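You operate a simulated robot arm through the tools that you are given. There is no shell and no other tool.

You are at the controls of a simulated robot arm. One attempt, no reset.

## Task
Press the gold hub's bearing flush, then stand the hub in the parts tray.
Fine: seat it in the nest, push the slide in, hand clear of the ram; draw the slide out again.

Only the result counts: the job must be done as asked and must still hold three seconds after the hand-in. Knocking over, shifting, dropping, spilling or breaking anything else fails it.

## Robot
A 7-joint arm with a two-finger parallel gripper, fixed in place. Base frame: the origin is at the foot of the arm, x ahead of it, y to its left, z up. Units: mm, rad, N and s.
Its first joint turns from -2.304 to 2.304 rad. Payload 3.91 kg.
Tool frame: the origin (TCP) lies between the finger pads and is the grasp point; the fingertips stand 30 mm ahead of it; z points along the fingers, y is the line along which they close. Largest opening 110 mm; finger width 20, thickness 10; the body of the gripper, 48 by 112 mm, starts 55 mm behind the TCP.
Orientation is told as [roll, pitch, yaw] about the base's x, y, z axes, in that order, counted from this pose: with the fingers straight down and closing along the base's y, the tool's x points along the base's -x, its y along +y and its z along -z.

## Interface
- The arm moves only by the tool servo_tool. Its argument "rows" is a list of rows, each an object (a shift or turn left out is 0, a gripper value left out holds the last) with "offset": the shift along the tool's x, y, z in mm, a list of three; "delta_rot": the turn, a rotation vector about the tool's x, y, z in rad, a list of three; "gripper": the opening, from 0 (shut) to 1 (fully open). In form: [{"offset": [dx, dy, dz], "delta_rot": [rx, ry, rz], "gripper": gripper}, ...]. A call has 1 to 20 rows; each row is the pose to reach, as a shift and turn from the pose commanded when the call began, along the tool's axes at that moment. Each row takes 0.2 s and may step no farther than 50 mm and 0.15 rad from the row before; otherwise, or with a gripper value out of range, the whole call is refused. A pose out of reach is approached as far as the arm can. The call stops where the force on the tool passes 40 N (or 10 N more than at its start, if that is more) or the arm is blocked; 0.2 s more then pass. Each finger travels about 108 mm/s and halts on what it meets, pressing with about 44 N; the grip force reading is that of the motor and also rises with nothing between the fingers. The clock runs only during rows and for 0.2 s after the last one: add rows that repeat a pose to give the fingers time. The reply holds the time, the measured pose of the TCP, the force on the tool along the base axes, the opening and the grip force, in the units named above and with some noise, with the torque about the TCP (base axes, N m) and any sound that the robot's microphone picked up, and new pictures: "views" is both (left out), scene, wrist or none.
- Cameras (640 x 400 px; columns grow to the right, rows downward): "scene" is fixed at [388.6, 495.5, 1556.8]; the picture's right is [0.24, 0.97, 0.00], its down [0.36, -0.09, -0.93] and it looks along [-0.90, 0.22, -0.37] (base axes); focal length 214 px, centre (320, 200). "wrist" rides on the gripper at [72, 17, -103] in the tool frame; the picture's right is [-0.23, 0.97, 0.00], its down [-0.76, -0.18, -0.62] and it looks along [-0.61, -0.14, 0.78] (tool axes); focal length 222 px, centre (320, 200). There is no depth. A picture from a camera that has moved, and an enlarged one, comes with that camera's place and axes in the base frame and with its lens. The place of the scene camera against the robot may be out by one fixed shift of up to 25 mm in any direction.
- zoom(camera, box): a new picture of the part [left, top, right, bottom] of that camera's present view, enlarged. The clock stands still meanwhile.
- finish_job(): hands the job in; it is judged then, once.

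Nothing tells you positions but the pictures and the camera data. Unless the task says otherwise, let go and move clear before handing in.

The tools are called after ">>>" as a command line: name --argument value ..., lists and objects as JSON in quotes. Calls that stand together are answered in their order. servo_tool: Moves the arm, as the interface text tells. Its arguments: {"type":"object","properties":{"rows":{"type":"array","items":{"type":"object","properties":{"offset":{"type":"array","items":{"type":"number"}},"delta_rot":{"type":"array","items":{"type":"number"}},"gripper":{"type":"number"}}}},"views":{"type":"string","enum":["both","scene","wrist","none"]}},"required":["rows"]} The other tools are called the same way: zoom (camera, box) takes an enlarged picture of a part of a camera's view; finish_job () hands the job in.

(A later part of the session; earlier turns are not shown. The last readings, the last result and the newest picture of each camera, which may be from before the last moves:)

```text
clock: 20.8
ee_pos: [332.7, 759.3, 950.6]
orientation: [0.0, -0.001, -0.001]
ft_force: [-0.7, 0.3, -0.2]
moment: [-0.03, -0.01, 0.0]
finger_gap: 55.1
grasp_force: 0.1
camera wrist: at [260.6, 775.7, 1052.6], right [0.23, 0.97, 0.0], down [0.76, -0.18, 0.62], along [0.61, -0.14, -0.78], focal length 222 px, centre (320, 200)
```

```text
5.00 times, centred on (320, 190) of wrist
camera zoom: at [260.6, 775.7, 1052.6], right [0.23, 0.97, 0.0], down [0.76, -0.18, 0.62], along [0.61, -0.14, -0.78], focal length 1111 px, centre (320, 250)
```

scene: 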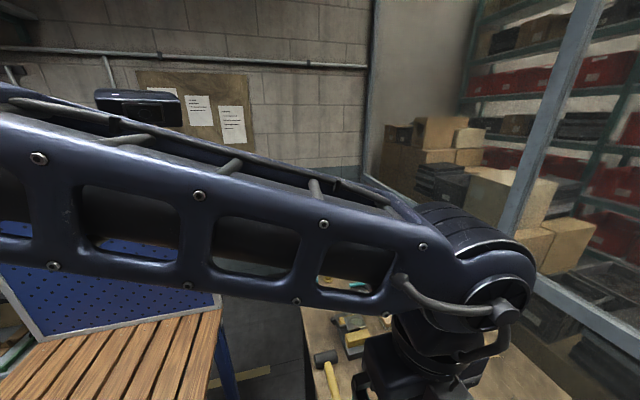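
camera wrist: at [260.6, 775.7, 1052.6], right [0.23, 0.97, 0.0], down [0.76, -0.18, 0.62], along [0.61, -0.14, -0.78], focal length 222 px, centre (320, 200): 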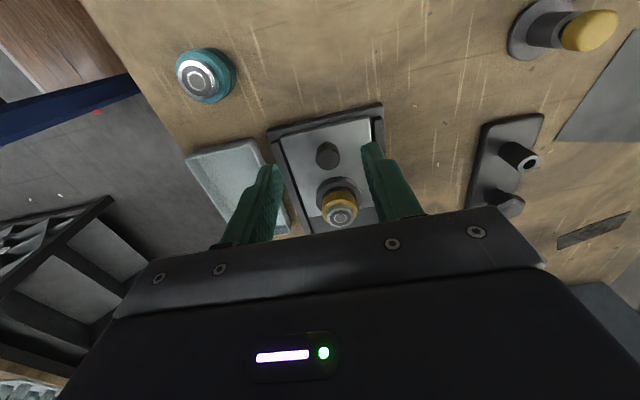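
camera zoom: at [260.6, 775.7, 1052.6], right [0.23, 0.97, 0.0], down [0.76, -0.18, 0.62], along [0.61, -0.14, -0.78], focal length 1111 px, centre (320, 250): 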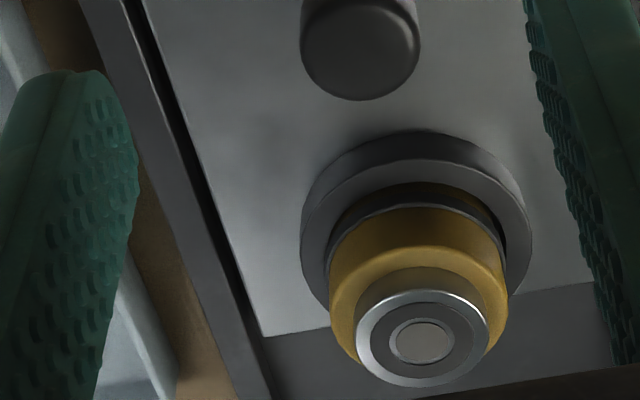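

The hub looks upright and seated: band just above the ring and bearing top ≈42 mm above the slide. Next I'll look at the knob to plan gripping it for the slide push.

>>> zoom --camera "wrist" --box '[256, 110, 384, 190]'

>>> zoom --camera "wrist" --box '[304, 175, 368, 235]'

```text
5.00 times, centred on (320, 150) of wrist
camera zoom: at [260.6, 775.7, 1052.6], right [0.23, 0.97, 0.0], down [0.76, -0.18, 0.62], along [0.61, -0.14, -0.78], focal length 1111 px, centre (320, 450)
```

zoom: 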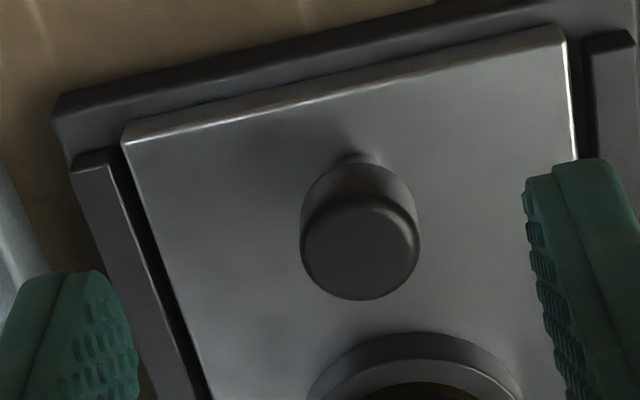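

```text
6.67 times, centred on (336, 205) of wrist
camera zoom: at [260.6, 775.7, 1052.6], right [0.23, 0.97, 0.0], down [0.76, -0.18, 0.62], along [0.61, -0.14, -0.78], focal length 1481 px, centre (213, 167)
```

zoom: 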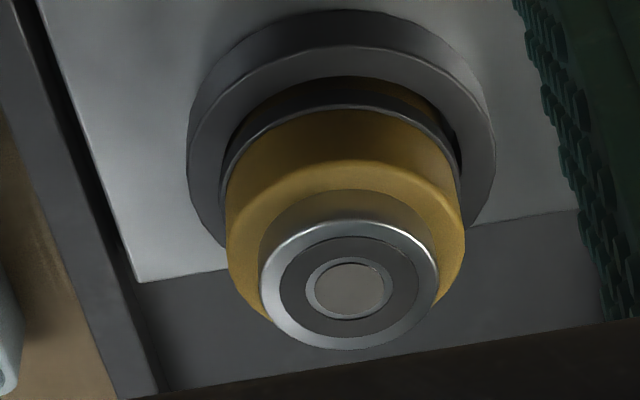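

The knob is a ~22 mm cap on a thinner stem. I'll approach it with the hand tilted back (~0.3 rad, top of hand leaning toward −x) to stay well away from the ram head, and stop above it to check alignment.

>>> servo_tool --rows '[{"offset": [0, 0, 0], "delta_rot": [0, -0.1, 0]}, {"offset": [0, 0, 0], "delta_rot": [0, -0.2, 0]}, {"offset": [-10, 0, 0], "delta_rot": [0, -0.3, 0]}, {"offset": [-20, 0, 20], "delta_rot": [0, -0.3, 0]}, {"offset": [-24.4, 0, 42], "delta_rot": [0, -0.3, 0]}, {"offset": [-24.4, 0, 42], "delta_rot": [0, -0.3, 0]}, {"offset": [-24.4, 0, 42], "delta_rot": [0, -0.3, 0]}]' --views "both"

>>> zoom --camera "wrist" --box '[240, 110, 400, 210]'

```text
clock: 22.4
ee_pos: [357.9, 758.2, 907.4]
orientation: [-0.001, -0.3, 0.002]
ft_force: [0.5, 0.7, -0.4]
moment: [0.0, 0.03, 0.01]
finger_gap: 55.1
grasp_force: 0.1
camera wrist: at [258.5, 774.4, 985.1], right [0.22, 0.97, 0.07], down [0.54, -0.18, 0.82], along [0.81, -0.14, -0.57], focal length 222 px, centre (320, 200)
```

scene: 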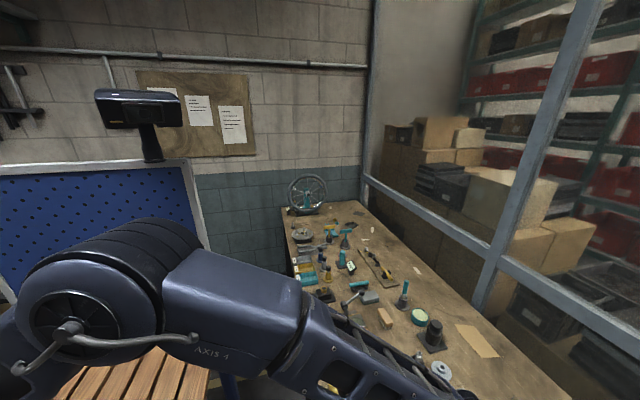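
wrist: 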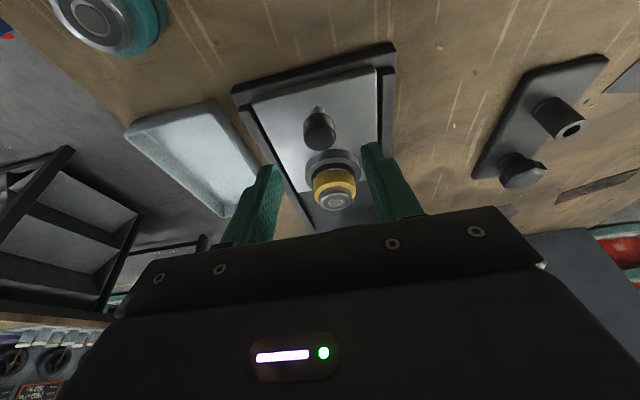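

```text
4.00 times, centred on (320, 160) of wrist
camera zoom: at [258.5, 774.4, 985.1], right [0.22, 0.97, 0.07], down [0.54, -0.18, 0.82], along [0.81, -0.14, -0.57], focal length 888 px, centre (320, 360)
```

zoom: 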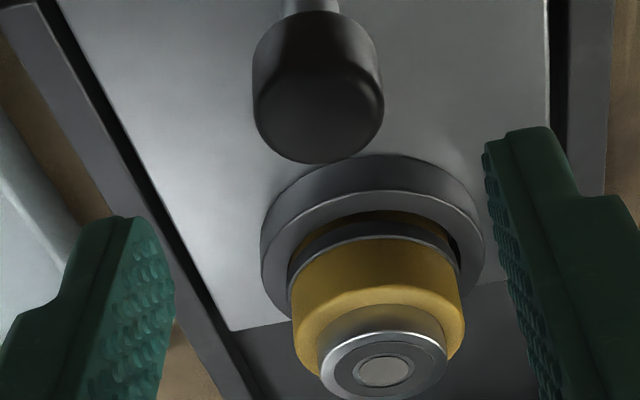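

The hub is clearly upright in the nest. The knob is ~1.5 mm to +y of the tool plane; I'll shift and descend so the fingers straddle the knob cap.

>>> servo_tool --rows '[{"offset": [3, 1.5, 10]}, {"offset": [6, 1.5, 20]}, {"offset": [9, 1.5, 29]}, {"offset": [11.2, 1.5, 36.3]}, {"offset": [11.2, 1.5, 36.3]}]' --views "wrist"

>>> zoom --camera "wrist" --box '[240, 110, 400, 210]'

```text
clock: 23.6
ee_pos: [359.5, 760.9, 870.1]
orientation: [0.0, -0.299, 0.0]
ft_force: [-0.2, -0.1, 0.0]
moment: [-0.02, 0.01, 0.02]
finger_gap: 54.9
grasp_force: 0.0
camera wrist: at [258.6, 777.2, 948.1], right [0.22, 0.97, 0.07], down [0.54, -0.18, 0.82], along [0.81, -0.14, -0.57], focal length 222 px, centre (320, 200)
```

wrist: 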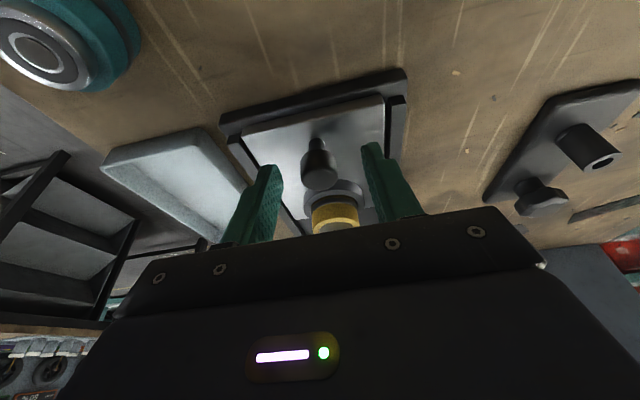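

```text
4.00 times, centred on (320, 160) of wrist
camera zoom: at [258.6, 777.2, 948.1], right [0.22, 0.97, 0.07], down [0.54, -0.18, 0.82], along [0.81, -0.14, -0.57], focal length 888 px, centre (320, 360)
```

zoom: 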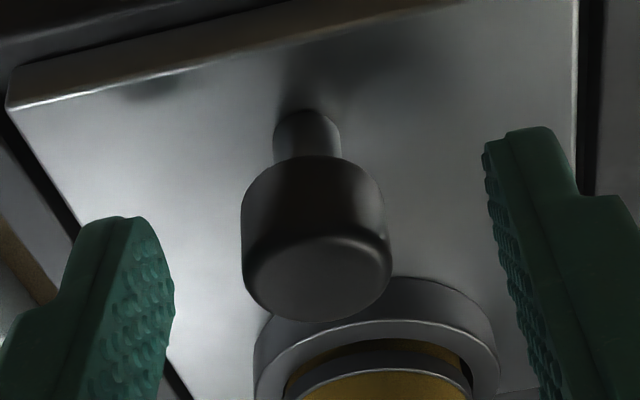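

The knob is centred between the pads. Closing on it.

>>> servo_tool --rows '[{"gripper": 0.3}, {"gripper": 0.15}, {"gripper": 0.0}, {"gripper": 0.0}, {"gripper": 0.0}]' --views "wrist"

>>> zoom --camera "wrist" --box '[240, 110, 400, 210]'

```text
clock: 24.8
ee_pos: [359.4, 759.3, 870.2]
orientation: [-0.002, -0.301, 0.0]
ft_force: [-0.1, -14.3, 1.3]
moment: [-0.33, -0.06, -0.14]
finger_gap: 23.4
grasp_force: 45.1
camera wrist: at [258.9, 776.6, 947.9], right [0.22, 0.97, 0.07], down [0.54, -0.18, 0.82], along [0.81, -0.14, -0.57], focal length 222 px, centre (320, 200)
```

wrist: 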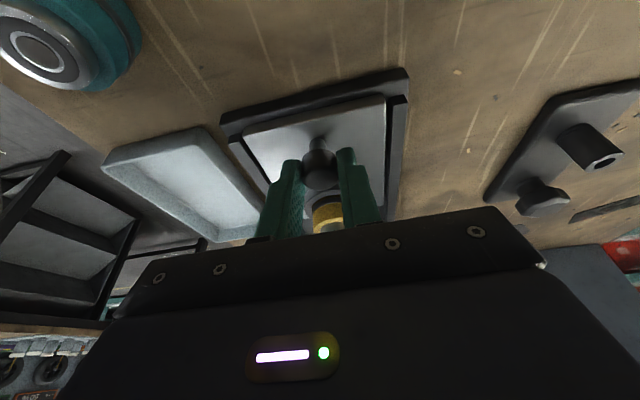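

```text
4.00 times, centred on (320, 160) of wrist
camera zoom: at [258.9, 776.6, 947.9], right [0.22, 0.97, 0.07], down [0.54, -0.18, 0.82], along [0.81, -0.14, -0.57], focal length 888 px, centre (320, 360)
```

zoom: 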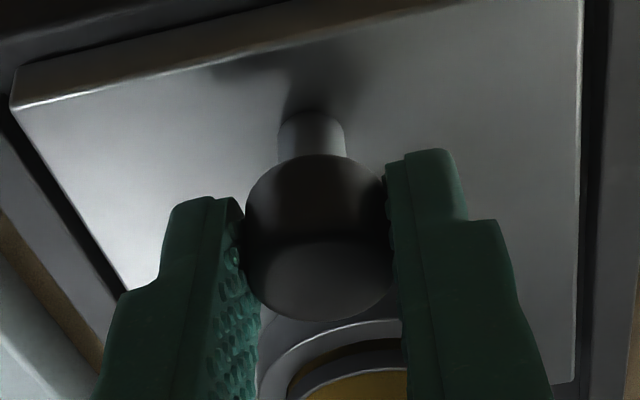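

Knob gripped (23.4 mm) with a −14 N side load, so I'll relax y by ~1.3 mm and start pushing the slide in gently, 16 mm first.

>>> servo_tool --rows '[{"offset": [0, -1.3, 0]}, {"offset": [0, -1.3, 0]}, {"offset": [-3.82, -1.3, 1.18]}, {"offset": [-7.64, -1.3, 2.36]}, {"offset": [-11.46, -1.3, 3.55]}, {"offset": [-15.28, -1.3, 4.73]}, {"offset": [-15.28, -1.3, 4.73]}]' --views "wrist"

```text
clock: 26.4
ee_pos: [375.2, 759.7, 871.1]
orientation: [0.002, -0.301, -0.001]
ft_force: [-0.4, 11.3, 1.9]
moment: [0.25, 0.19, 0.13]
finger_gap: 23.6
grasp_force: 45.3
camera wrist: at [274.8, 776.1, 948.0], right [0.22, 0.97, 0.07], down [0.54, -0.18, 0.82], along [0.81, -0.14, -0.57], focal length 222 px, centre (320, 200)
```

wrist: 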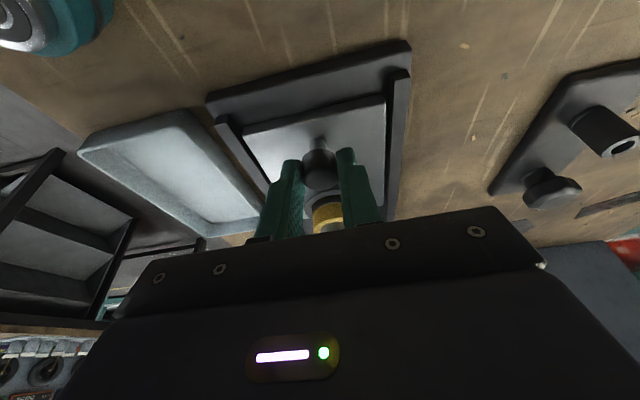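

The slide moves freely. Correcting y by +0.55 mm and pushing further in, 60 mm.

>>> servo_tool --rows '[{"offset": [0, 0.55, 0]}, {"offset": [-5.73, 0.55, 1.77]}, {"offset": [-11.46, 0.55, 3.55]}, {"offset": [-17.2, 0.55, 5.32]}, {"offset": [-22.9, 0.55, 7.09]}, {"offset": [-28.7, 0.55, 8.87]}, {"offset": [-34.4, 0.55, 10.64]}, {"offset": [-40.1, 0.55, 12.4]}, {"offset": [-45.9, 0.55, 14.2]}, {"offset": [-51.6, 0.55, 15.96]}, {"offset": [-57.3, 0.55, 17.7]}, {"offset": [-57.3, 0.55, 17.7]}]' --views "wrist"

>>> zoom --camera "wrist" --box '[200, 100, 440, 250]'

```text
clock: 29.0
ee_pos: [435.2, 761.1, 871.8]
orientation: [0.0, -0.301, -0.001]
ft_force: [-0.2, 15.8, 12.4]
moment: [0.34, 0.11, 0.08]
finger_gap: 23.6
grasp_force: 45.3
camera wrist: at [334.5, 776.4, 947.9], right [0.22, 0.97, 0.07], down [0.54, -0.18, 0.82], along [0.81, -0.14, -0.57], focal length 222 px, centre (320, 200)
```

wrist: 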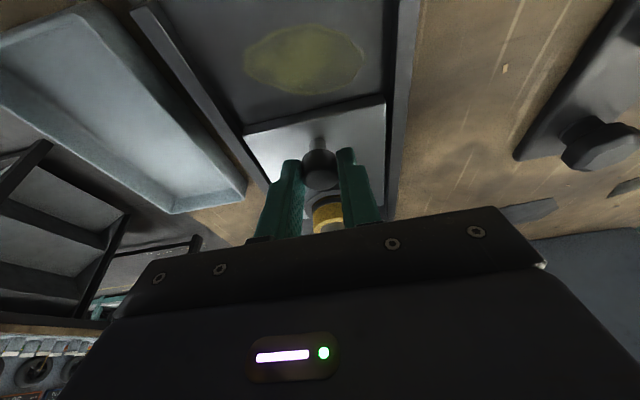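

```text
2.67 times, centred on (320, 175) of wrist
camera zoom: at [334.5, 776.4, 947.9], right [0.22, 0.97, 0.07], down [0.54, -0.18, 0.82], along [0.81, -0.14, -0.57], focal length 592 px, centre (320, 267)
```

zoom: 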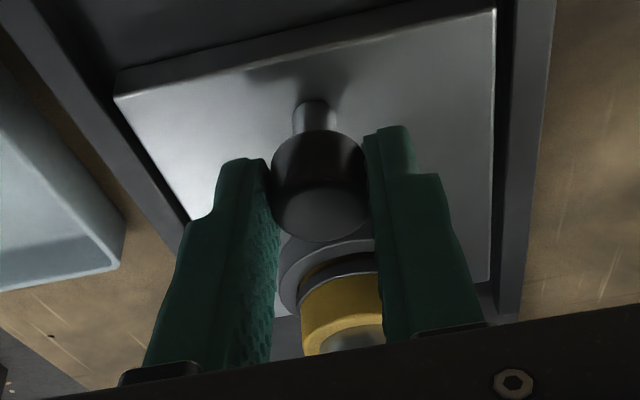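

Slide is ~76 mm in with modest side/vertical loads building (+16 N y, +12 N z). I'll compensate slightly and push the remaining distance slowly until it reaches its stop.

>>> servo_tool --rows '[{"offset": [-0.2, 0.8, -0.6]}, {"offset": [-2.1, 0.85, 0.0]}, {"offset": [-4.0, 0.85, 0.6]}, {"offset": [-5.9, 0.9, 1.2]}, {"offset": [-7.8, 0.9, 1.8]}, {"offset": [-9.7, 0.95, 2.35]}, {"offset": [-11.7, 0.95, 2.95]}, {"offset": [-11.7, 0.95, 2.95]}]' --views "wrist"

>>> zoom --camera "wrist" --box '[200, 100, 440, 250]'

```text
clock: 30.8
ee_pos: [447.0, 759.6, 870.8]
orientation: [-0.001, -0.3, 0.0]
ft_force: [0.0, -11.0, -0.3]
moment: [-0.19, -0.36, -0.07]
finger_gap: 23.5
grasp_force: 44.9
camera wrist: at [346.8, 776.6, 947.8], right [0.22, 0.97, 0.07], down [0.54, -0.18, 0.82], along [0.81, -0.14, -0.57], focal length 222 px, centre (320, 200)
```

wrist: 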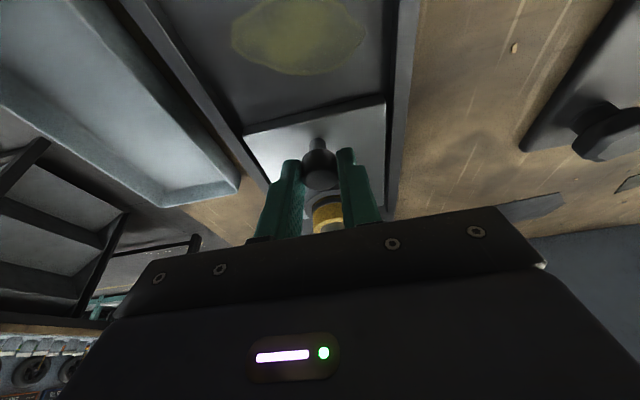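

```text
2.67 times, centred on (320, 175) of wrist
camera zoom: at [346.8, 776.6, 947.8], right [0.22, 0.97, 0.07], down [0.54, -0.18, 0.82], along [0.81, -0.14, -0.57], focal length 592 px, centre (320, 267)
```

zoom: 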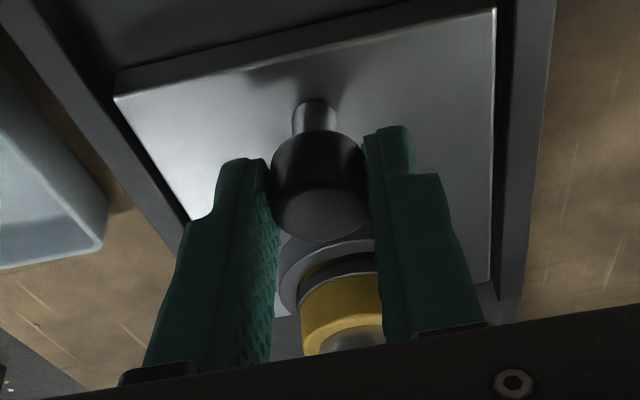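

88 mm in, no stop yet. Trim y by −0.5 mm and continue slowly.

>>> servo_tool --rows '[{"offset": [0, -0.5, 0]}, {"offset": [-1.43, -0.5, 0.44]}, {"offset": [-2.87, -0.5, 0.89]}, {"offset": [-4.3, -0.5, 1.33]}, {"offset": [-5.73, -0.5, 1.77]}, {"offset": [-7.2, -0.5, 2.2]}, {"offset": [-8.6, -0.5, 2.66]}, {"offset": [-10.0, -0.5, 3.1]}, {"offset": [-11.5, -0.5, 3.55]}, {"offset": [-12.9, -0.5, 4.0]}, {"offset": [-12.9, -0.5, 4.0]}]' --views "wrist"

>>> zoom --camera "wrist" --box '[200, 100, 440, 250]'

```text
clock: 32.7
ee_pos: [454.2, 760.8, 871.3]
orientation: [-0.002, -0.296, 0.003]
ft_force: [-7.0, -8.6, 9.9]
moment: [-0.24, -0.09, 0.0]
finger_gap: 23.3
grasp_force: 45.2
stopped in row 9: the force on the tool passed its limit at 42 N (the readings are from after the stop); the commanded pose is now the measured one
camera wrist: at [354.2, 776.6, 948.2], right [0.22, 0.97, 0.06], down [0.55, -0.17, 0.82], along [0.81, -0.14, -0.57], focal length 222 px, centre (320, 200)
```

wrist: 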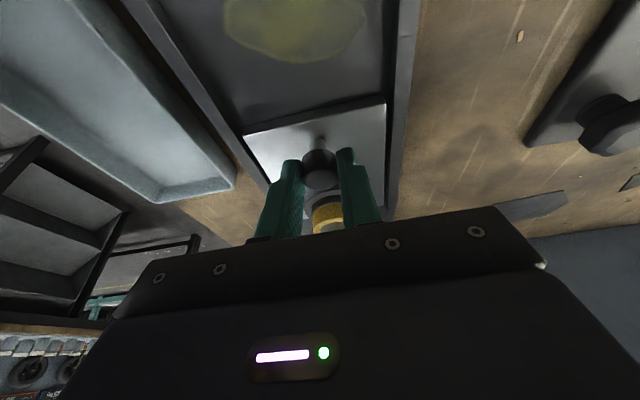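

```text
2.67 times, centred on (320, 175) of wrist
camera zoom: at [354.2, 776.6, 948.2], right [0.22, 0.97, 0.06], down [0.55, -0.17, 0.82], along [0.81, -0.14, -0.57], focal length 592 px, centre (320, 267)
```

zoom: 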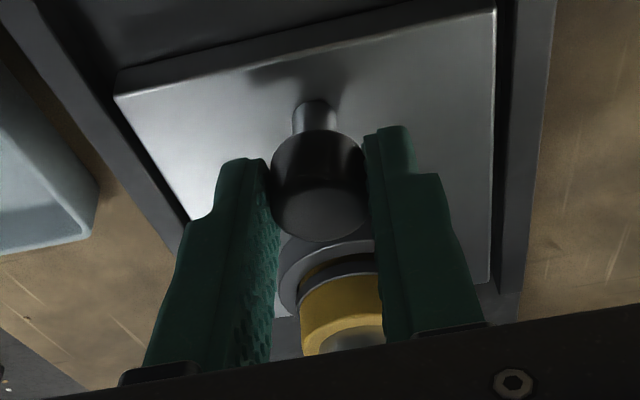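

The push hit a hard stop at ~95 mm of travel, matching the ram position. I'll hold briefly and see whether the ram acts.

>>> servo_tool --rows '[{"offset": [0, -0.4, 0]}, {"offset": [0, -0.4, 0]}, {"offset": [0, -0.4, 0]}, {"offset": [0, -0.4, 0]}, {"offset": [0, -0.4, 0]}, {"offset": [0, -0.4, 0]}]' --views "wrist"

>>> zoom --camera "wrist" --box '[240, 130, 400, 230]'

```text
clock: 34.1
ee_pos: [454.8, 760.2, 870.7]
orientation: [-0.004, -0.297, 0.001]
ft_force: [-8.8, -9.1, 8.2]
moment: [-0.09, 0.32, -0.05]
finger_gap: 23.7
grasp_force: 45.3
camera wrist: at [354.2, 776.5, 948.1], right [0.22, 0.97, 0.06], down [0.55, -0.17, 0.82], along [0.81, -0.14, -0.57], focal length 222 px, centre (320, 200)
```

wrist: 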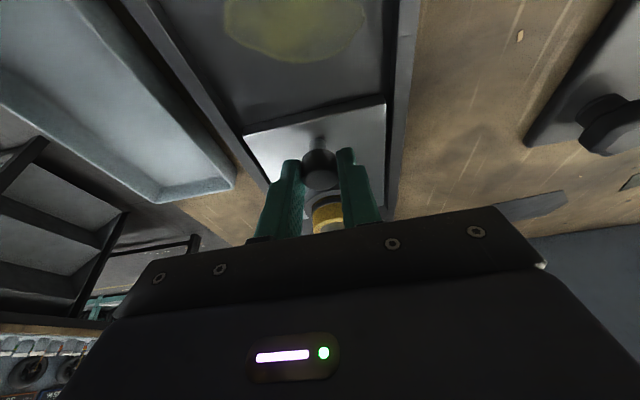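

```text
4.00 times, centred on (320, 180) of wrist
camera zoom: at [354.2, 776.5, 948.1], right [0.22, 0.97, 0.06], down [0.55, -0.17, 0.82], along [0.81, -0.14, -0.57], focal length 888 px, centre (320, 280)
```

zoom: 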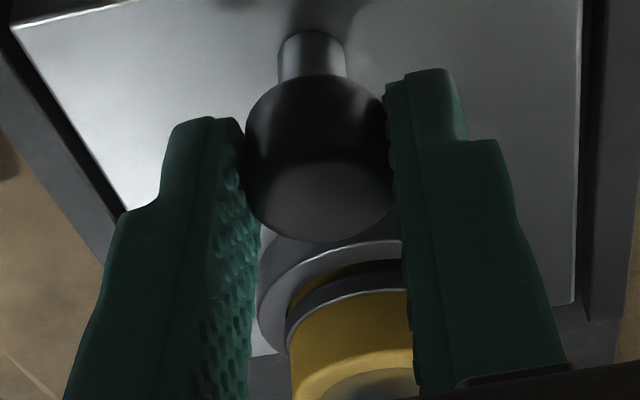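

No ram action while I hold the knob, so the hand must be clear first. Releasing the knob and retreating up and back.

>>> servo_tool --rows '[{"gripper": 0.3}, {"gripper": 0.45}, {"offset": [0, 0, -10], "gripper": 0.45}, {"offset": [0, 0, -30]}, {"offset": [0, 0, -60]}, {"offset": [20, 0, -90]}, {"offset": [55, 0, -100]}, {"offset": [95, 0, -100]}, {"offset": [95, 0, -100]}, {"offset": [95, 0, -100]}]' --views "both"

>>> zoom --camera "wrist" --box '[220, 60, 460, 210]'

```text
clock: 36.3
ee_pos: [333.9, 760.9, 940.0]
orientation: [-0.002, -0.296, 0.002]
ft_force: [0.2, 0.1, 0.1]
moment: [-0.01, 0.01, 0.0]
finger_gap: 49.4
grasp_force: 0.0
camera wrist: at [234.1, 777.4, 1017.3], right [0.22, 0.97, 0.06], down [0.55, -0.17, 0.82], along [0.81, -0.14, -0.57], focal length 222 px, centre (320, 200)
```

scene: 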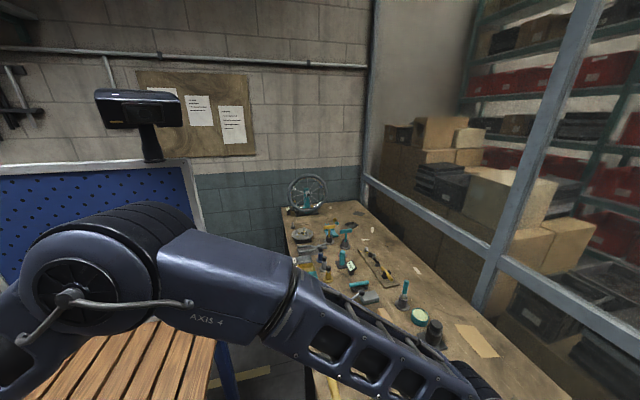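
wrist: 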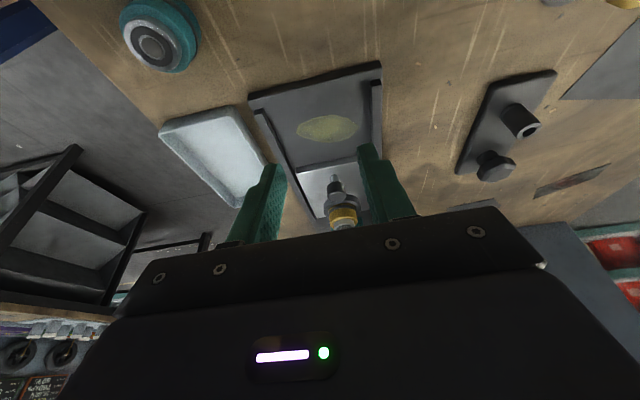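

```text
2.67 times, centred on (340, 135) of wrist
camera zoom: at [234.1, 777.4, 1017.3], right [0.22, 0.97, 0.06], down [0.55, -0.17, 0.82], along [0.81, -0.14, -0.57], focal length 592 px, centre (267, 373)
```

zoom: 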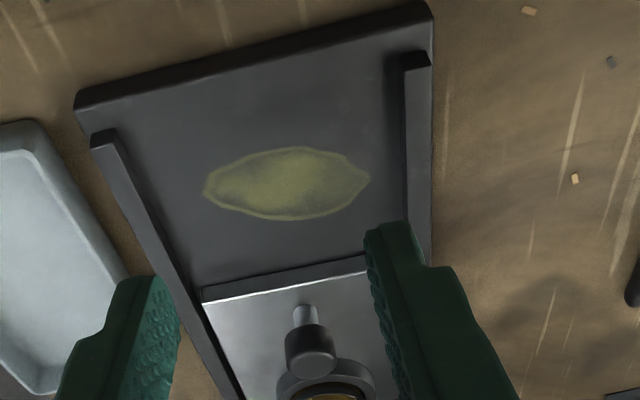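

Hand is well clear now. I'll move to a higher vantage point (tool vertical again) to see the hub under the ram while time passes.

>>> servo_tool --rows '[{"offset": [-17, 0, -32], "delta_rot": [0, 0.06, 0]}, {"offset": [-35, 0, -65], "delta_rot": [0, 0.12, 0]}, {"offset": [-52, 0, -97], "delta_rot": [0, 0.18, 0]}, {"offset": [-70, 0, -129], "delta_rot": [0, 0.24, 0]}, {"offset": [-87, 0, -161.6], "delta_rot": [0, 0.297, 0]}, {"offset": [-87, 0, -161.6], "delta_rot": [0, 0.297, 0]}, {"offset": [-87, 0, -161.6], "delta_rot": [0, 0.297, 0]}]' --views "wrist"

>>> zoom --camera "wrist" --box '[240, 120, 400, 220]'

```text
clock: 37.9
ee_pos: [371.0, 762.0, 1119.9]
orientation: [-0.004, 0.002, 0.002]
ft_force: [0.7, -0.3, -0.2]
moment: [0.0, 0.05, -0.02]
finger_gap: 49.7
grasp_force: 0.0
camera wrist: at [297.9, 779.0, 1222.3], right [0.23, 0.97, 0.0], down [0.76, -0.17, 0.62], along [0.61, -0.14, -0.78], focal length 222 px, centre (320, 200)
```

wrist: 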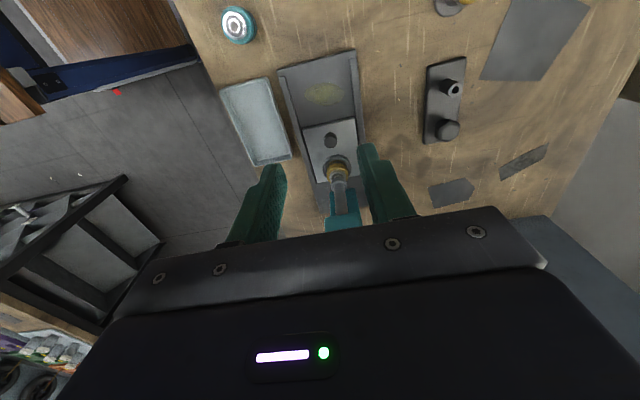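

```text
4.00 times, centred on (320, 170) of wrist
camera zoom: at [297.9, 779.0, 1222.3], right [0.23, 0.97, 0.0], down [0.76, -0.17, 0.62], along [0.61, -0.14, -0.78], focal length 888 px, centre (320, 320)
```

zoom: 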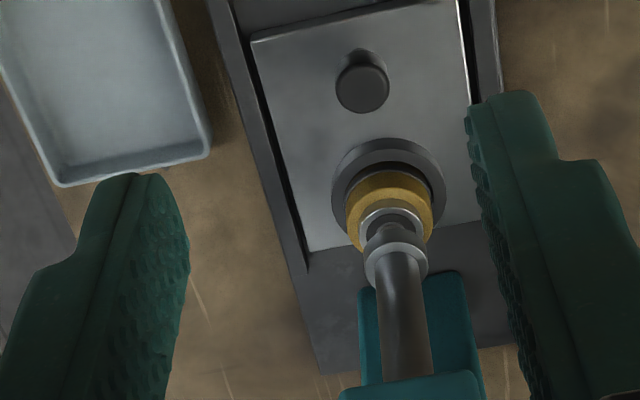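

The ram is directly over the hub. I'll wait a little and look again for motion.

>>> servo_tool --rows '[{}, {}, {}, {}, {}, {}, {}, {}]' --views "wrist"

>>> zoom --camera "wrist" --box '[300, 140, 380, 190]'

```text
clock: 39.7
ee_pos: [371.1, 761.9, 1118.8]
orientation: [-0.004, 0.0, 0.0]
ft_force: [-0.1, -0.1, 0.1]
moment: [0.01, 0.01, -0.02]
finger_gap: 49.5
grasp_force: 0.0
camera wrist: at [297.8, 779.0, 1222.0], right [0.23, 0.97, 0.0], down [0.76, -0.17, 0.62], along [0.61, -0.14, -0.78], focal length 222 px, centre (320, 200)
```

wrist: 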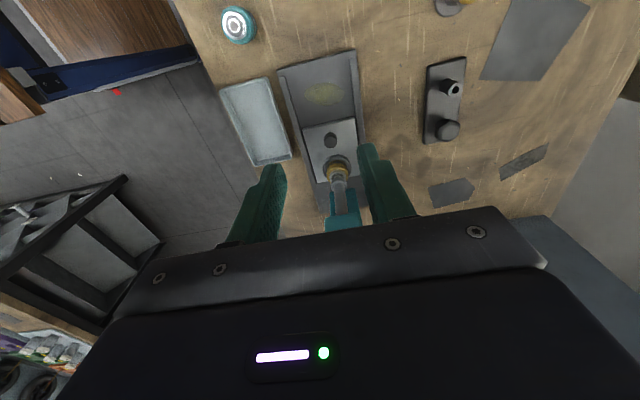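

```text
8.00 times, centred on (340, 165) of wrist
camera zoom: at [297.8, 779.0, 1222.0], right [0.23, 0.97, 0.0], down [0.76, -0.17, 0.62], along [0.61, -0.14, -0.78], focal length 1777 px, centre (160, 480)
```

zoom: 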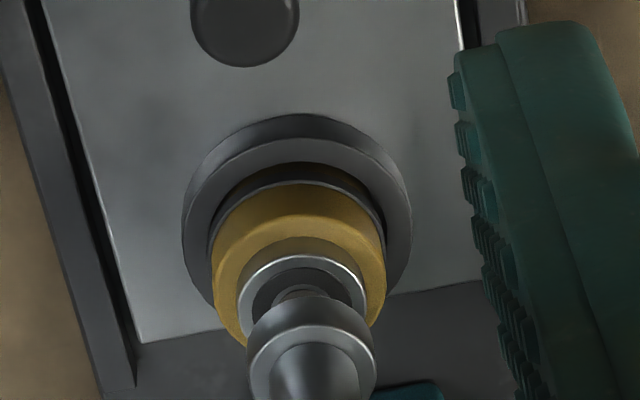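

The bearing still stands proud and the ram hasn't moved. I need to see whether the slide is really fully home, so I'll take a side-on look at the press with the hand yawed and tilted.

>>> servo_tool --rows '[{"offset": [-4.5, -11.5, 11], "delta_rot": [-0.0219, -0.0555, -0.1236]}, {"offset": [-9, -23, 22], "delta_rot": [-0.0437, -0.111, -0.2472]}, {"offset": [-13.5, -34.5, 34], "delta_rot": [-0.0656, -0.1666, -0.3709]}, {"offset": [-18, -46, 45], "delta_rot": [-0.0875, -0.2221, -0.4945]}, {"offset": [-22.5, -57.5, 56], "delta_rot": [-0.1093, -0.2776, -0.6181]}, {"offset": [-27, -69, 68], "delta_rot": [-0.1312, -0.3331, -0.7417]}, {"offset": [-27, -69, 68], "delta_rot": [-0.1312, -0.3331, -0.7417]}, {"offset": [-27, -69, 68], "delta_rot": [-0.1312, -0.3331, -0.7417]}]' --views "wrist"

>>> zoom --camera "wrist" --box '[240, 100, 400, 200]'

```text
clock: 41.5
ee_pos: [399.0, 693.4, 1050.8]
orientation: [0.0, -0.348, 0.754]
ft_force: [-0.1, -0.3, -0.2]
moment: [0.01, 0.02, 0.01]
finger_gap: 49.2
grasp_force: 0.0
camera wrist: at [311.3, 633.5, 1122.8], right [-0.51, 0.86, 0.08], down [0.49, 0.21, 0.85], along [0.71, 0.47, -0.53], focal length 222 px, centre (320, 200)
```

wrist: 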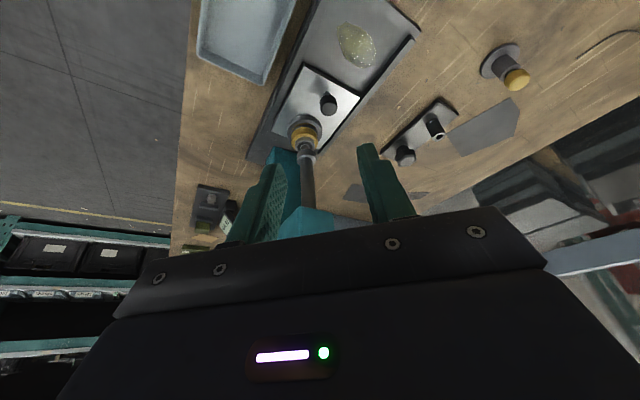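

```text
4.00 times, centred on (320, 150) of wrist
camera zoom: at [311.3, 633.5, 1122.8], right [-0.51, 0.86, 0.08], down [0.49, 0.21, 0.85], along [0.71, 0.47, -0.53], focal length 888 px, centre (320, 400)
```

zoom: 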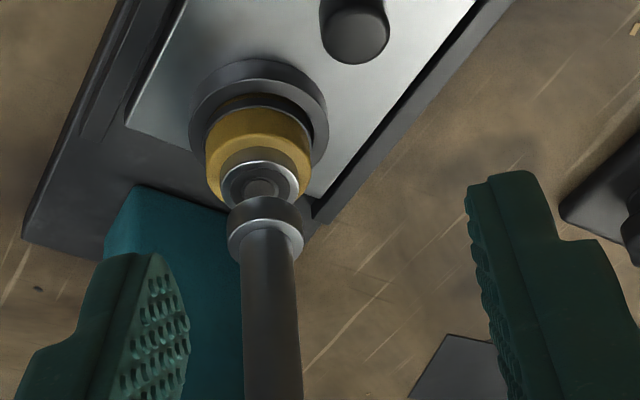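

>>> zoom --camera "wrist" --box '[170, 170, 290, 245]'

>>> zoom --camera "wrist" --box '[270, 90, 350, 140]'

>>> zoom --camera "wrist" --box '[230, 130, 390, 240]'

```text
5.33 times, centred on (230, 208) of wrist
camera zoom: at [311.3, 633.5, 1122.8], right [-0.51, 0.86, 0.08], down [0.49, 0.21, 0.85], along [0.71, 0.47, -0.53], focal length 1185 px, centre (800, 160)
```

zoom: 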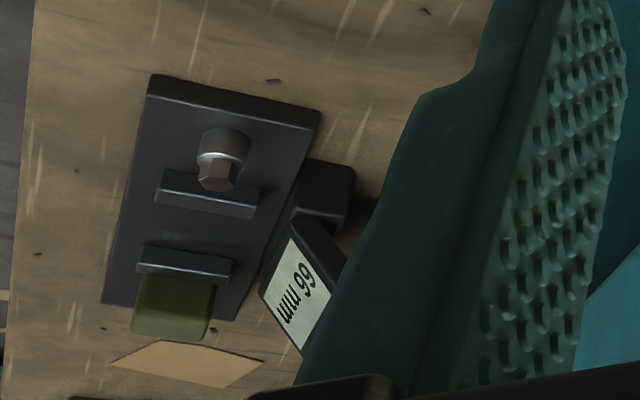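

```text
8.00 times, centred on (310, 115) of wrist
camera zoom: at [311.3, 633.5, 1122.8], right [-0.51, 0.86, 0.08], down [0.49, 0.21, 0.85], along [0.71, 0.47, -0.53], focal length 1777 px, centre (400, 880)
```

zoom: 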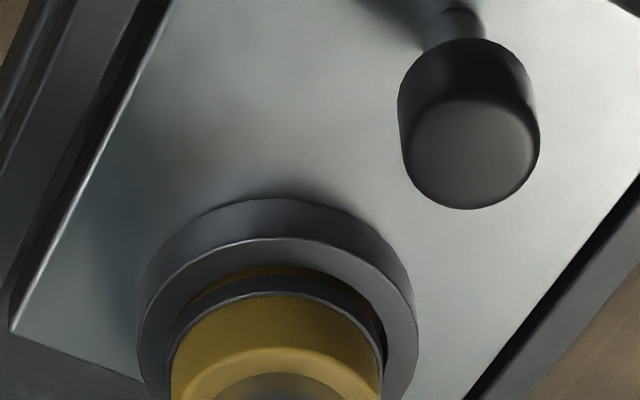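

```text
3.64 times, centred on (310, 185) of wrist
camera zoom: at [311.3, 633.5, 1122.8], right [-0.51, 0.86, 0.08], down [0.49, 0.21, 0.85], along [0.71, 0.47, -0.53], focal length 808 px, centre (356, 254)
```

zoom: 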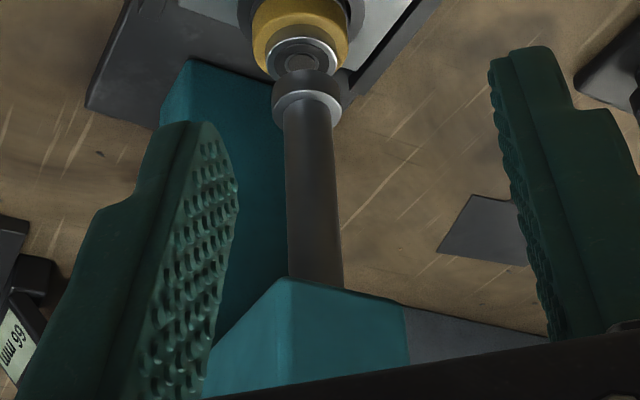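

>>> zoom --camera "wrist" --box '[280, 110, 330, 155]'

>>> zoom --camera "wrist" --box '[220, 130, 310, 210]'

```text
8.89 times, centred on (305, 132) of wrist
camera zoom: at [311.3, 633.5, 1122.8], right [-0.51, 0.86, 0.08], down [0.49, 0.21, 0.85], along [0.71, 0.47, -0.53], focal length 1974 px, centre (453, 800)
```

zoom: 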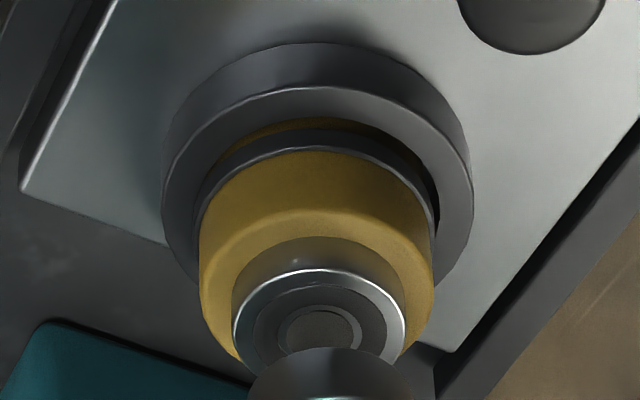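

```text
5.00 times, centred on (265, 170) of wrist
camera zoom: at [311.3, 633.5, 1122.8], right [-0.51, 0.86, 0.08], down [0.49, 0.21, 0.85], along [0.71, 0.47, -0.53], focal length 1111 px, centre (595, 350)
```

zoom: 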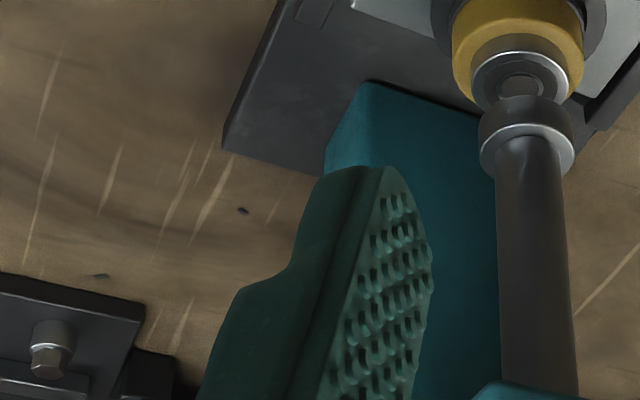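

From this angle the hub leans about 3° toward −y, so it is not truly seated in the nest (likely why the ram hasn't cycled). I'll go back to the knob, draw the slide out, and re-seat the hub properly.

>>> servo_tool --rows '[{"offset": [-4.5, 3.8, 23.4], "delta_rot": [0.0398, 0.0082, 0.1192]}, {"offset": [-9.1, 7.6, 46.9], "delta_rot": [0.0795, 0.0165, 0.2383]}, {"offset": [-13.6, 11.4, 70.3], "delta_rot": [0.1193, 0.0247, 0.3575]}, {"offset": [-18.1, 15.2, 93.8], "delta_rot": [0.159, 0.0329, 0.4767]}, {"offset": [-22.7, 19, 117.2], "delta_rot": [0.1988, 0.0412, 0.5958]}, {"offset": [-27.2, 22.8, 140.7], "delta_rot": [0.2385, 0.0494, 0.715]}, {"offset": [-27.2, 22.8, 140.7], "delta_rot": [0.2385, 0.0494, 0.715]}, {"offset": [-27.2, 22.8, 140.7], "delta_rot": [0.2385, 0.0494, 0.715]}]' --views "wrist"

>>> zoom --camera "wrist" --box '[240, 110, 400, 210]'

```text
clock: 43.3
ee_pos: [435.2, 758.0, 928.1]
orientation: [-0.003, -0.296, -0.005]
ft_force: [-0.4, -0.3, 0.1]
moment: [0.01, 0.02, -0.03]
finger_gap: 49.6
grasp_force: 0.1
camera wrist: at [335.6, 773.9, 1004.9], right [0.22, 0.97, 0.07], down [0.55, -0.18, 0.82], along [0.81, -0.15, -0.57], focal length 222 px, centre (320, 200)
```

wrist: 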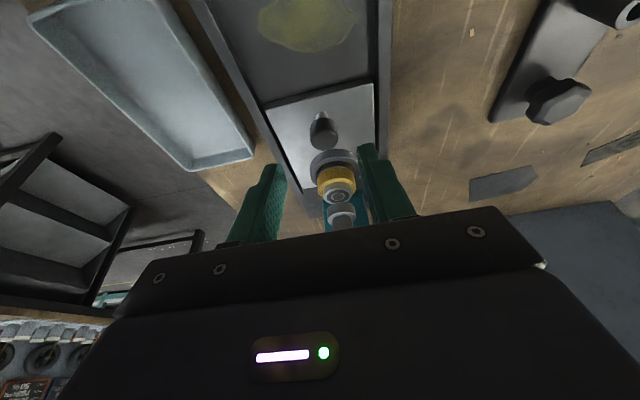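

```text
4.00 times, centred on (320, 160) of wrist
camera zoom: at [335.6, 773.9, 1004.9], right [0.22, 0.97, 0.07], down [0.55, -0.18, 0.82], along [0.81, -0.15, -0.57], focal length 888 px, centre (320, 360)
```

zoom: 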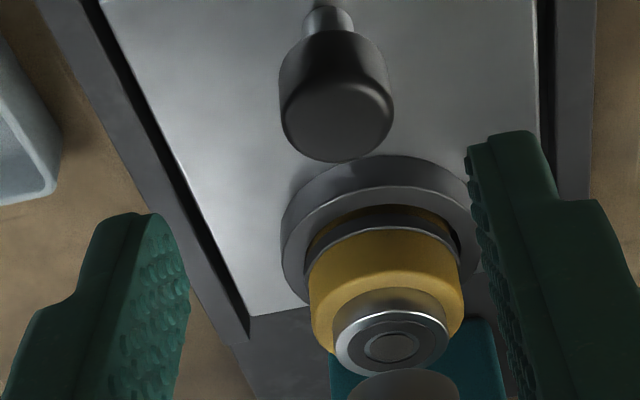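

The knob is ~2 mm to +y. Shifting and sliding down along the tool axis to straddle the knob.

>>> servo_tool --rows '[{"offset": [-0.5, 2.2, 15]}, {"offset": [-1, 2.2, 30]}, {"offset": [-1, 2.2, 45]}, {"offset": [-1, 2.2, 59]}, {"offset": [-1, 2.2, 59]}]' --views "wrist"

>>> zoom --camera "wrist" --box '[240, 110, 400, 210]'

```text
clock: 44.5
ee_pos: [454.1, 761.1, 871.3]
orientation: [-0.002, -0.297, -0.002]
ft_force: [-0.5, 0.2, 1.0]
moment: [-0.01, 0.01, -0.04]
finger_gap: 49.3
grasp_force: 0.0
camera wrist: at [354.2, 777.2, 948.9], right [0.22, 0.97, 0.07], down [0.55, -0.18, 0.82], along [0.81, -0.14, -0.57], focal length 222 px, centre (320, 200)
```

wrist: 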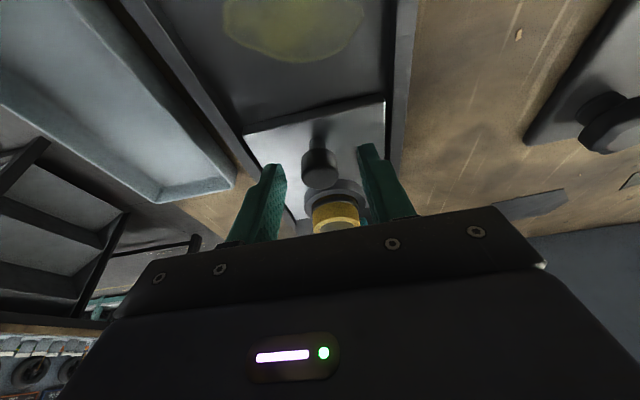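

```text
4.00 times, centred on (320, 160) of wrist
camera zoom: at [354.2, 777.2, 948.9], right [0.22, 0.97, 0.07], down [0.55, -0.18, 0.82], along [0.81, -0.14, -0.57], focal length 888 px, centre (320, 360)
```

zoom: 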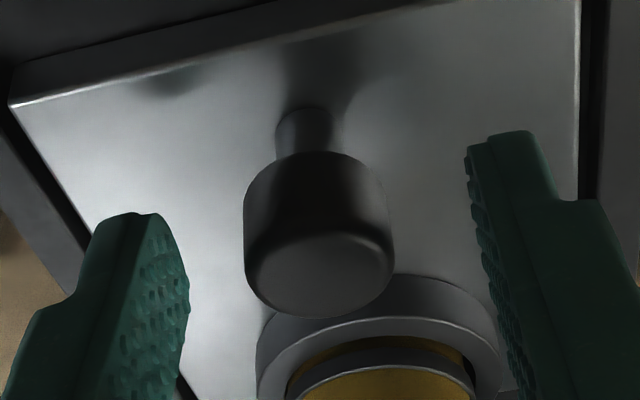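

Knob centred again. Gripping it, then a small test push to confirm whether the slide really is at its stop.

>>> servo_tool --rows '[{"gripper": 0.3}, {"gripper": 0.15}, {"gripper": 0.0}, {"gripper": 0.0}, {"gripper": 0.0}]' --views "none"

>>> servo_tool --rows '[{"offset": [-0.48, 0, 0.15]}, {"offset": [-0.96, 0, 0.3]}, {"offset": [-1.43, 0, 0.44]}, {"offset": [-1.9, 0, 0.6]}, {"offset": [-2.4, 0, 0.74]}, {"offset": [-2.4, 0, 0.74]}]' --views "none"

```text
clock: 45.7
ee_pos: [453.3, 760.5, 871.8]
orientation: [-0.001, -0.298, -0.002]
ft_force: [-1.9, -9.8, 1.0]
moment: [0.19, 0.07, -0.07]
finger_gap: 23.3
grasp_force: 45.2
```

```text
clock: 47.1
ee_pos: [455.2, 759.1, 871.9]
orientation: [-0.002, -0.297, -0.001]
ft_force: [-32.0, -18.6, 1.5]
moment: [-0.32, 0.7, -0.18]
finger_gap: 23.6
grasp_force: 45.4
```

The slide is hard against its stop (−32 N for 2 mm), so position is fine and the seating is the issue. Drawing the slide back out now.

>>> servo_tool --rows '[{"offset": [2.3, -0.7, -0.7]}, {"offset": [6.7, -0.8, -2.05]}, {"offset": [12.4, -0.8, -3.8]}, {"offset": [18.2, -0.8, -5.6]}, {"offset": [23.9, -0.8, -7.3]}, {"offset": [29.6, -0.8, -9.1]}, {"offset": [35.4, -0.8, -10.8]}, {"offset": [41.1, -0.8, -12.6]}, {"offset": [46.9, -0.8, -14.3]}, {"offset": [46.9, -0.8, -14.3]}]' --views "wrist"

```text
clock: 49.3
ee_pos: [406.4, 761.0, 871.3]
orientation: [0.0, -0.297, -0.002]
ft_force: [-1.2, 2.5, 7.6]
moment: [0.03, -0.35, -0.08]
finger_gap: 23.5
grasp_force: 44.9
camera wrist: at [307.1, 776.8, 948.9], right [0.22, 0.97, 0.07], down [0.55, -0.18, 0.82], along [0.81, -0.14, -0.57], focal length 222 px, centre (320, 200)
```

wrist: 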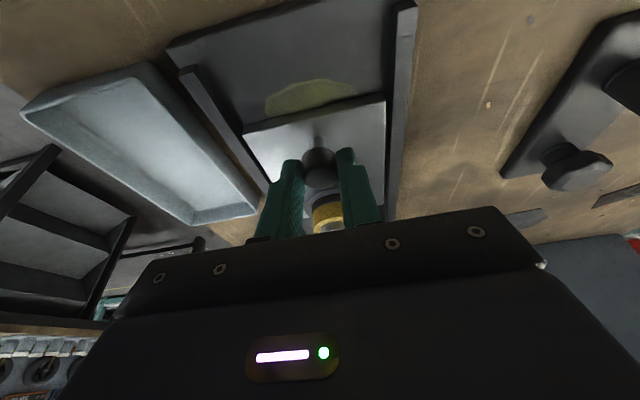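

Moving smoothly; pulling the remaining distance out.

>>> servo_tool --rows '[{"offset": [5.7, 0, -1.8]}, {"offset": [11.5, 0, -3.5]}, {"offset": [17.2, 0, -5.3]}, {"offset": [23, 0, -7.0]}, {"offset": [28.7, 0, -8.8]}, {"offset": [34.4, 0, -10.5]}, {"offset": [39.2, 0, -12.0]}, {"offset": [42, 0, -12.9]}, {"offset": [44, 0, -13.5]}, {"offset": [45.4, 0, -13.9]}, {"offset": [45.4, 0, -13.9]}]' --views "wrist"

>>> zoom --camera "wrist" --box '[240, 110, 400, 210]'

```text
clock: 51.7
ee_pos: [359.5, 760.5, 871.1]
orientation: [0.001, -0.298, -0.001]
ft_force: [3.8, 10.3, 11.7]
moment: [0.22, 0.27, 0.03]
finger_gap: 23.6
grasp_force: 45.0
camera wrist: at [259.7, 776.7, 948.8], right [0.22, 0.97, 0.07], down [0.55, -0.18, 0.82], along [0.81, -0.14, -0.57], focal length 222 px, centre (320, 200)
```

wrist: 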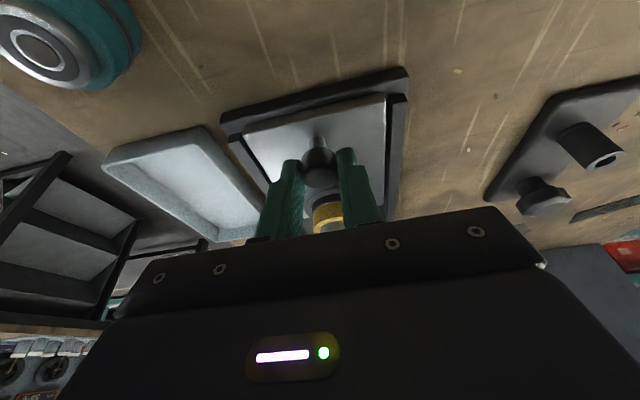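

```text
4.00 times, centred on (320, 160) of wrist
camera zoom: at [259.7, 776.7, 948.8], right [0.22, 0.97, 0.07], down [0.55, -0.18, 0.82], along [0.81, -0.14, -0.57], focal length 888 px, centre (320, 360)
```

zoom: 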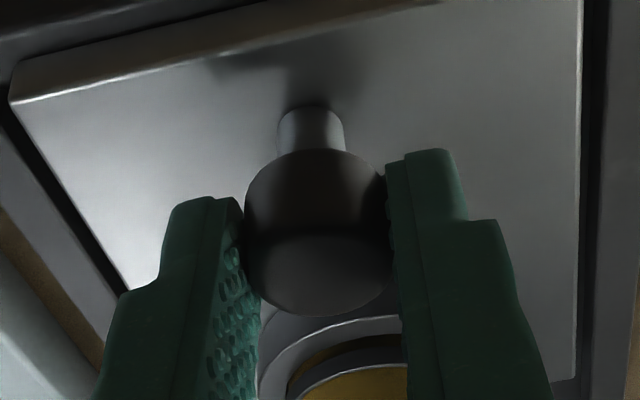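

Slide is out again. Releasing the knob, backing up, and moving over the hub with the tool vertical for a close look.

>>> servo_tool --rows '[{"gripper": 0.3}, {"gripper": 0.5}, {"offset": [0, 0, -20], "gripper": 0.5}, {"offset": [0, 0, -45]}, {"offset": [0, 0, -70]}, {"offset": [-20, 0, -72], "delta_rot": [0, 0.1, 0]}, {"offset": [-45, 0, -66], "delta_rot": [0, 0.2, 0]}, {"offset": [-70, -0.3, -60], "delta_rot": [0, 0.298, 0]}, {"offset": [-94.3, -0.5, -53.7], "delta_rot": [0, 0.298, 0]}, {"offset": [-94.3, -0.5, -53.7], "delta_rot": [0, 0.298, 0]}, {"offset": [-94.3, -0.5, -53.7], "delta_rot": [0, 0.298, 0]}]' --views "wrist"

>>> zoom --camera "wrist" --box '[256, 90, 384, 170]'

```text
clock: 54.1
ee_pos: [433.7, 762.0, 951.7]
orientation: [0.0, 0.003, -0.002]
ft_force: [0.1, 0.7, 0.8]
moment: [0.03, 0.03, 0.0]
finger_gap: 55.1
grasp_force: 0.1
camera wrist: at [361.3, 778.1, 1053.3], right [0.23, 0.97, 0.0], down [0.76, -0.18, 0.62], along [0.61, -0.14, -0.78], focal length 222 px, centre (320, 200)
```

wrist: 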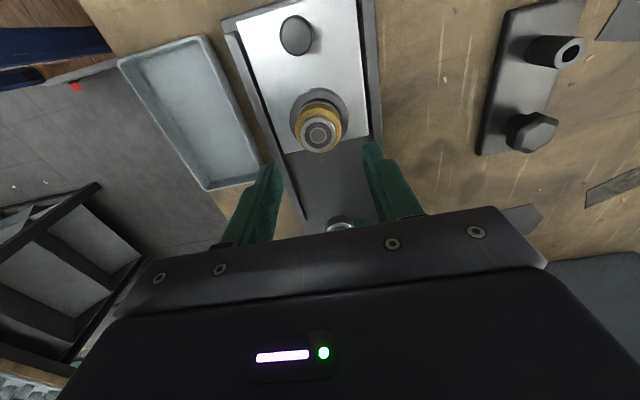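

```text
5.00 times, centred on (320, 130) of wrist
camera zoom: at [361.3, 778.1, 1053.3], right [0.23, 0.97, 0.0], down [0.76, -0.18, 0.62], along [0.61, -0.14, -0.78], focal length 1111 px, centre (320, 550)
```

zoom: 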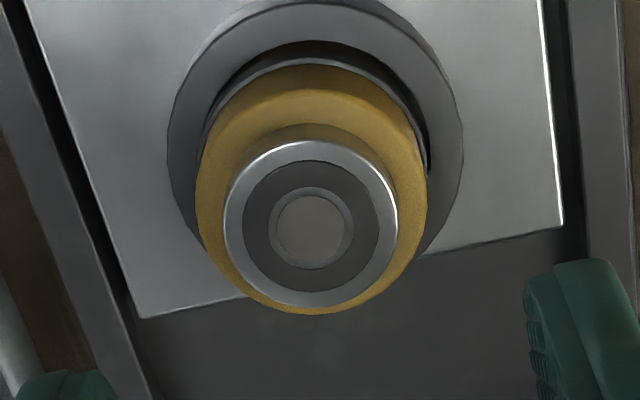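

>>> zoom --camera "wrist" --box '[264, 75, 376, 165]'

```text
4.44 times, centred on (320, 120) of wrist
camera zoom: at [361.3, 778.1, 1053.3], right [0.23, 0.97, 0.0], down [0.76, -0.18, 0.62], along [0.61, -0.14, -0.78], focal length 987 px, centre (320, 556)
```

zoom: 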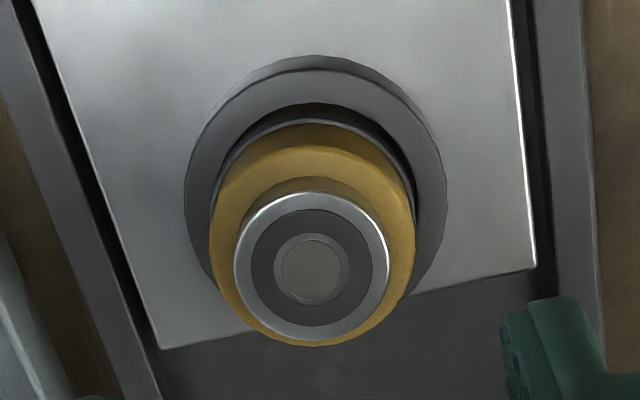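

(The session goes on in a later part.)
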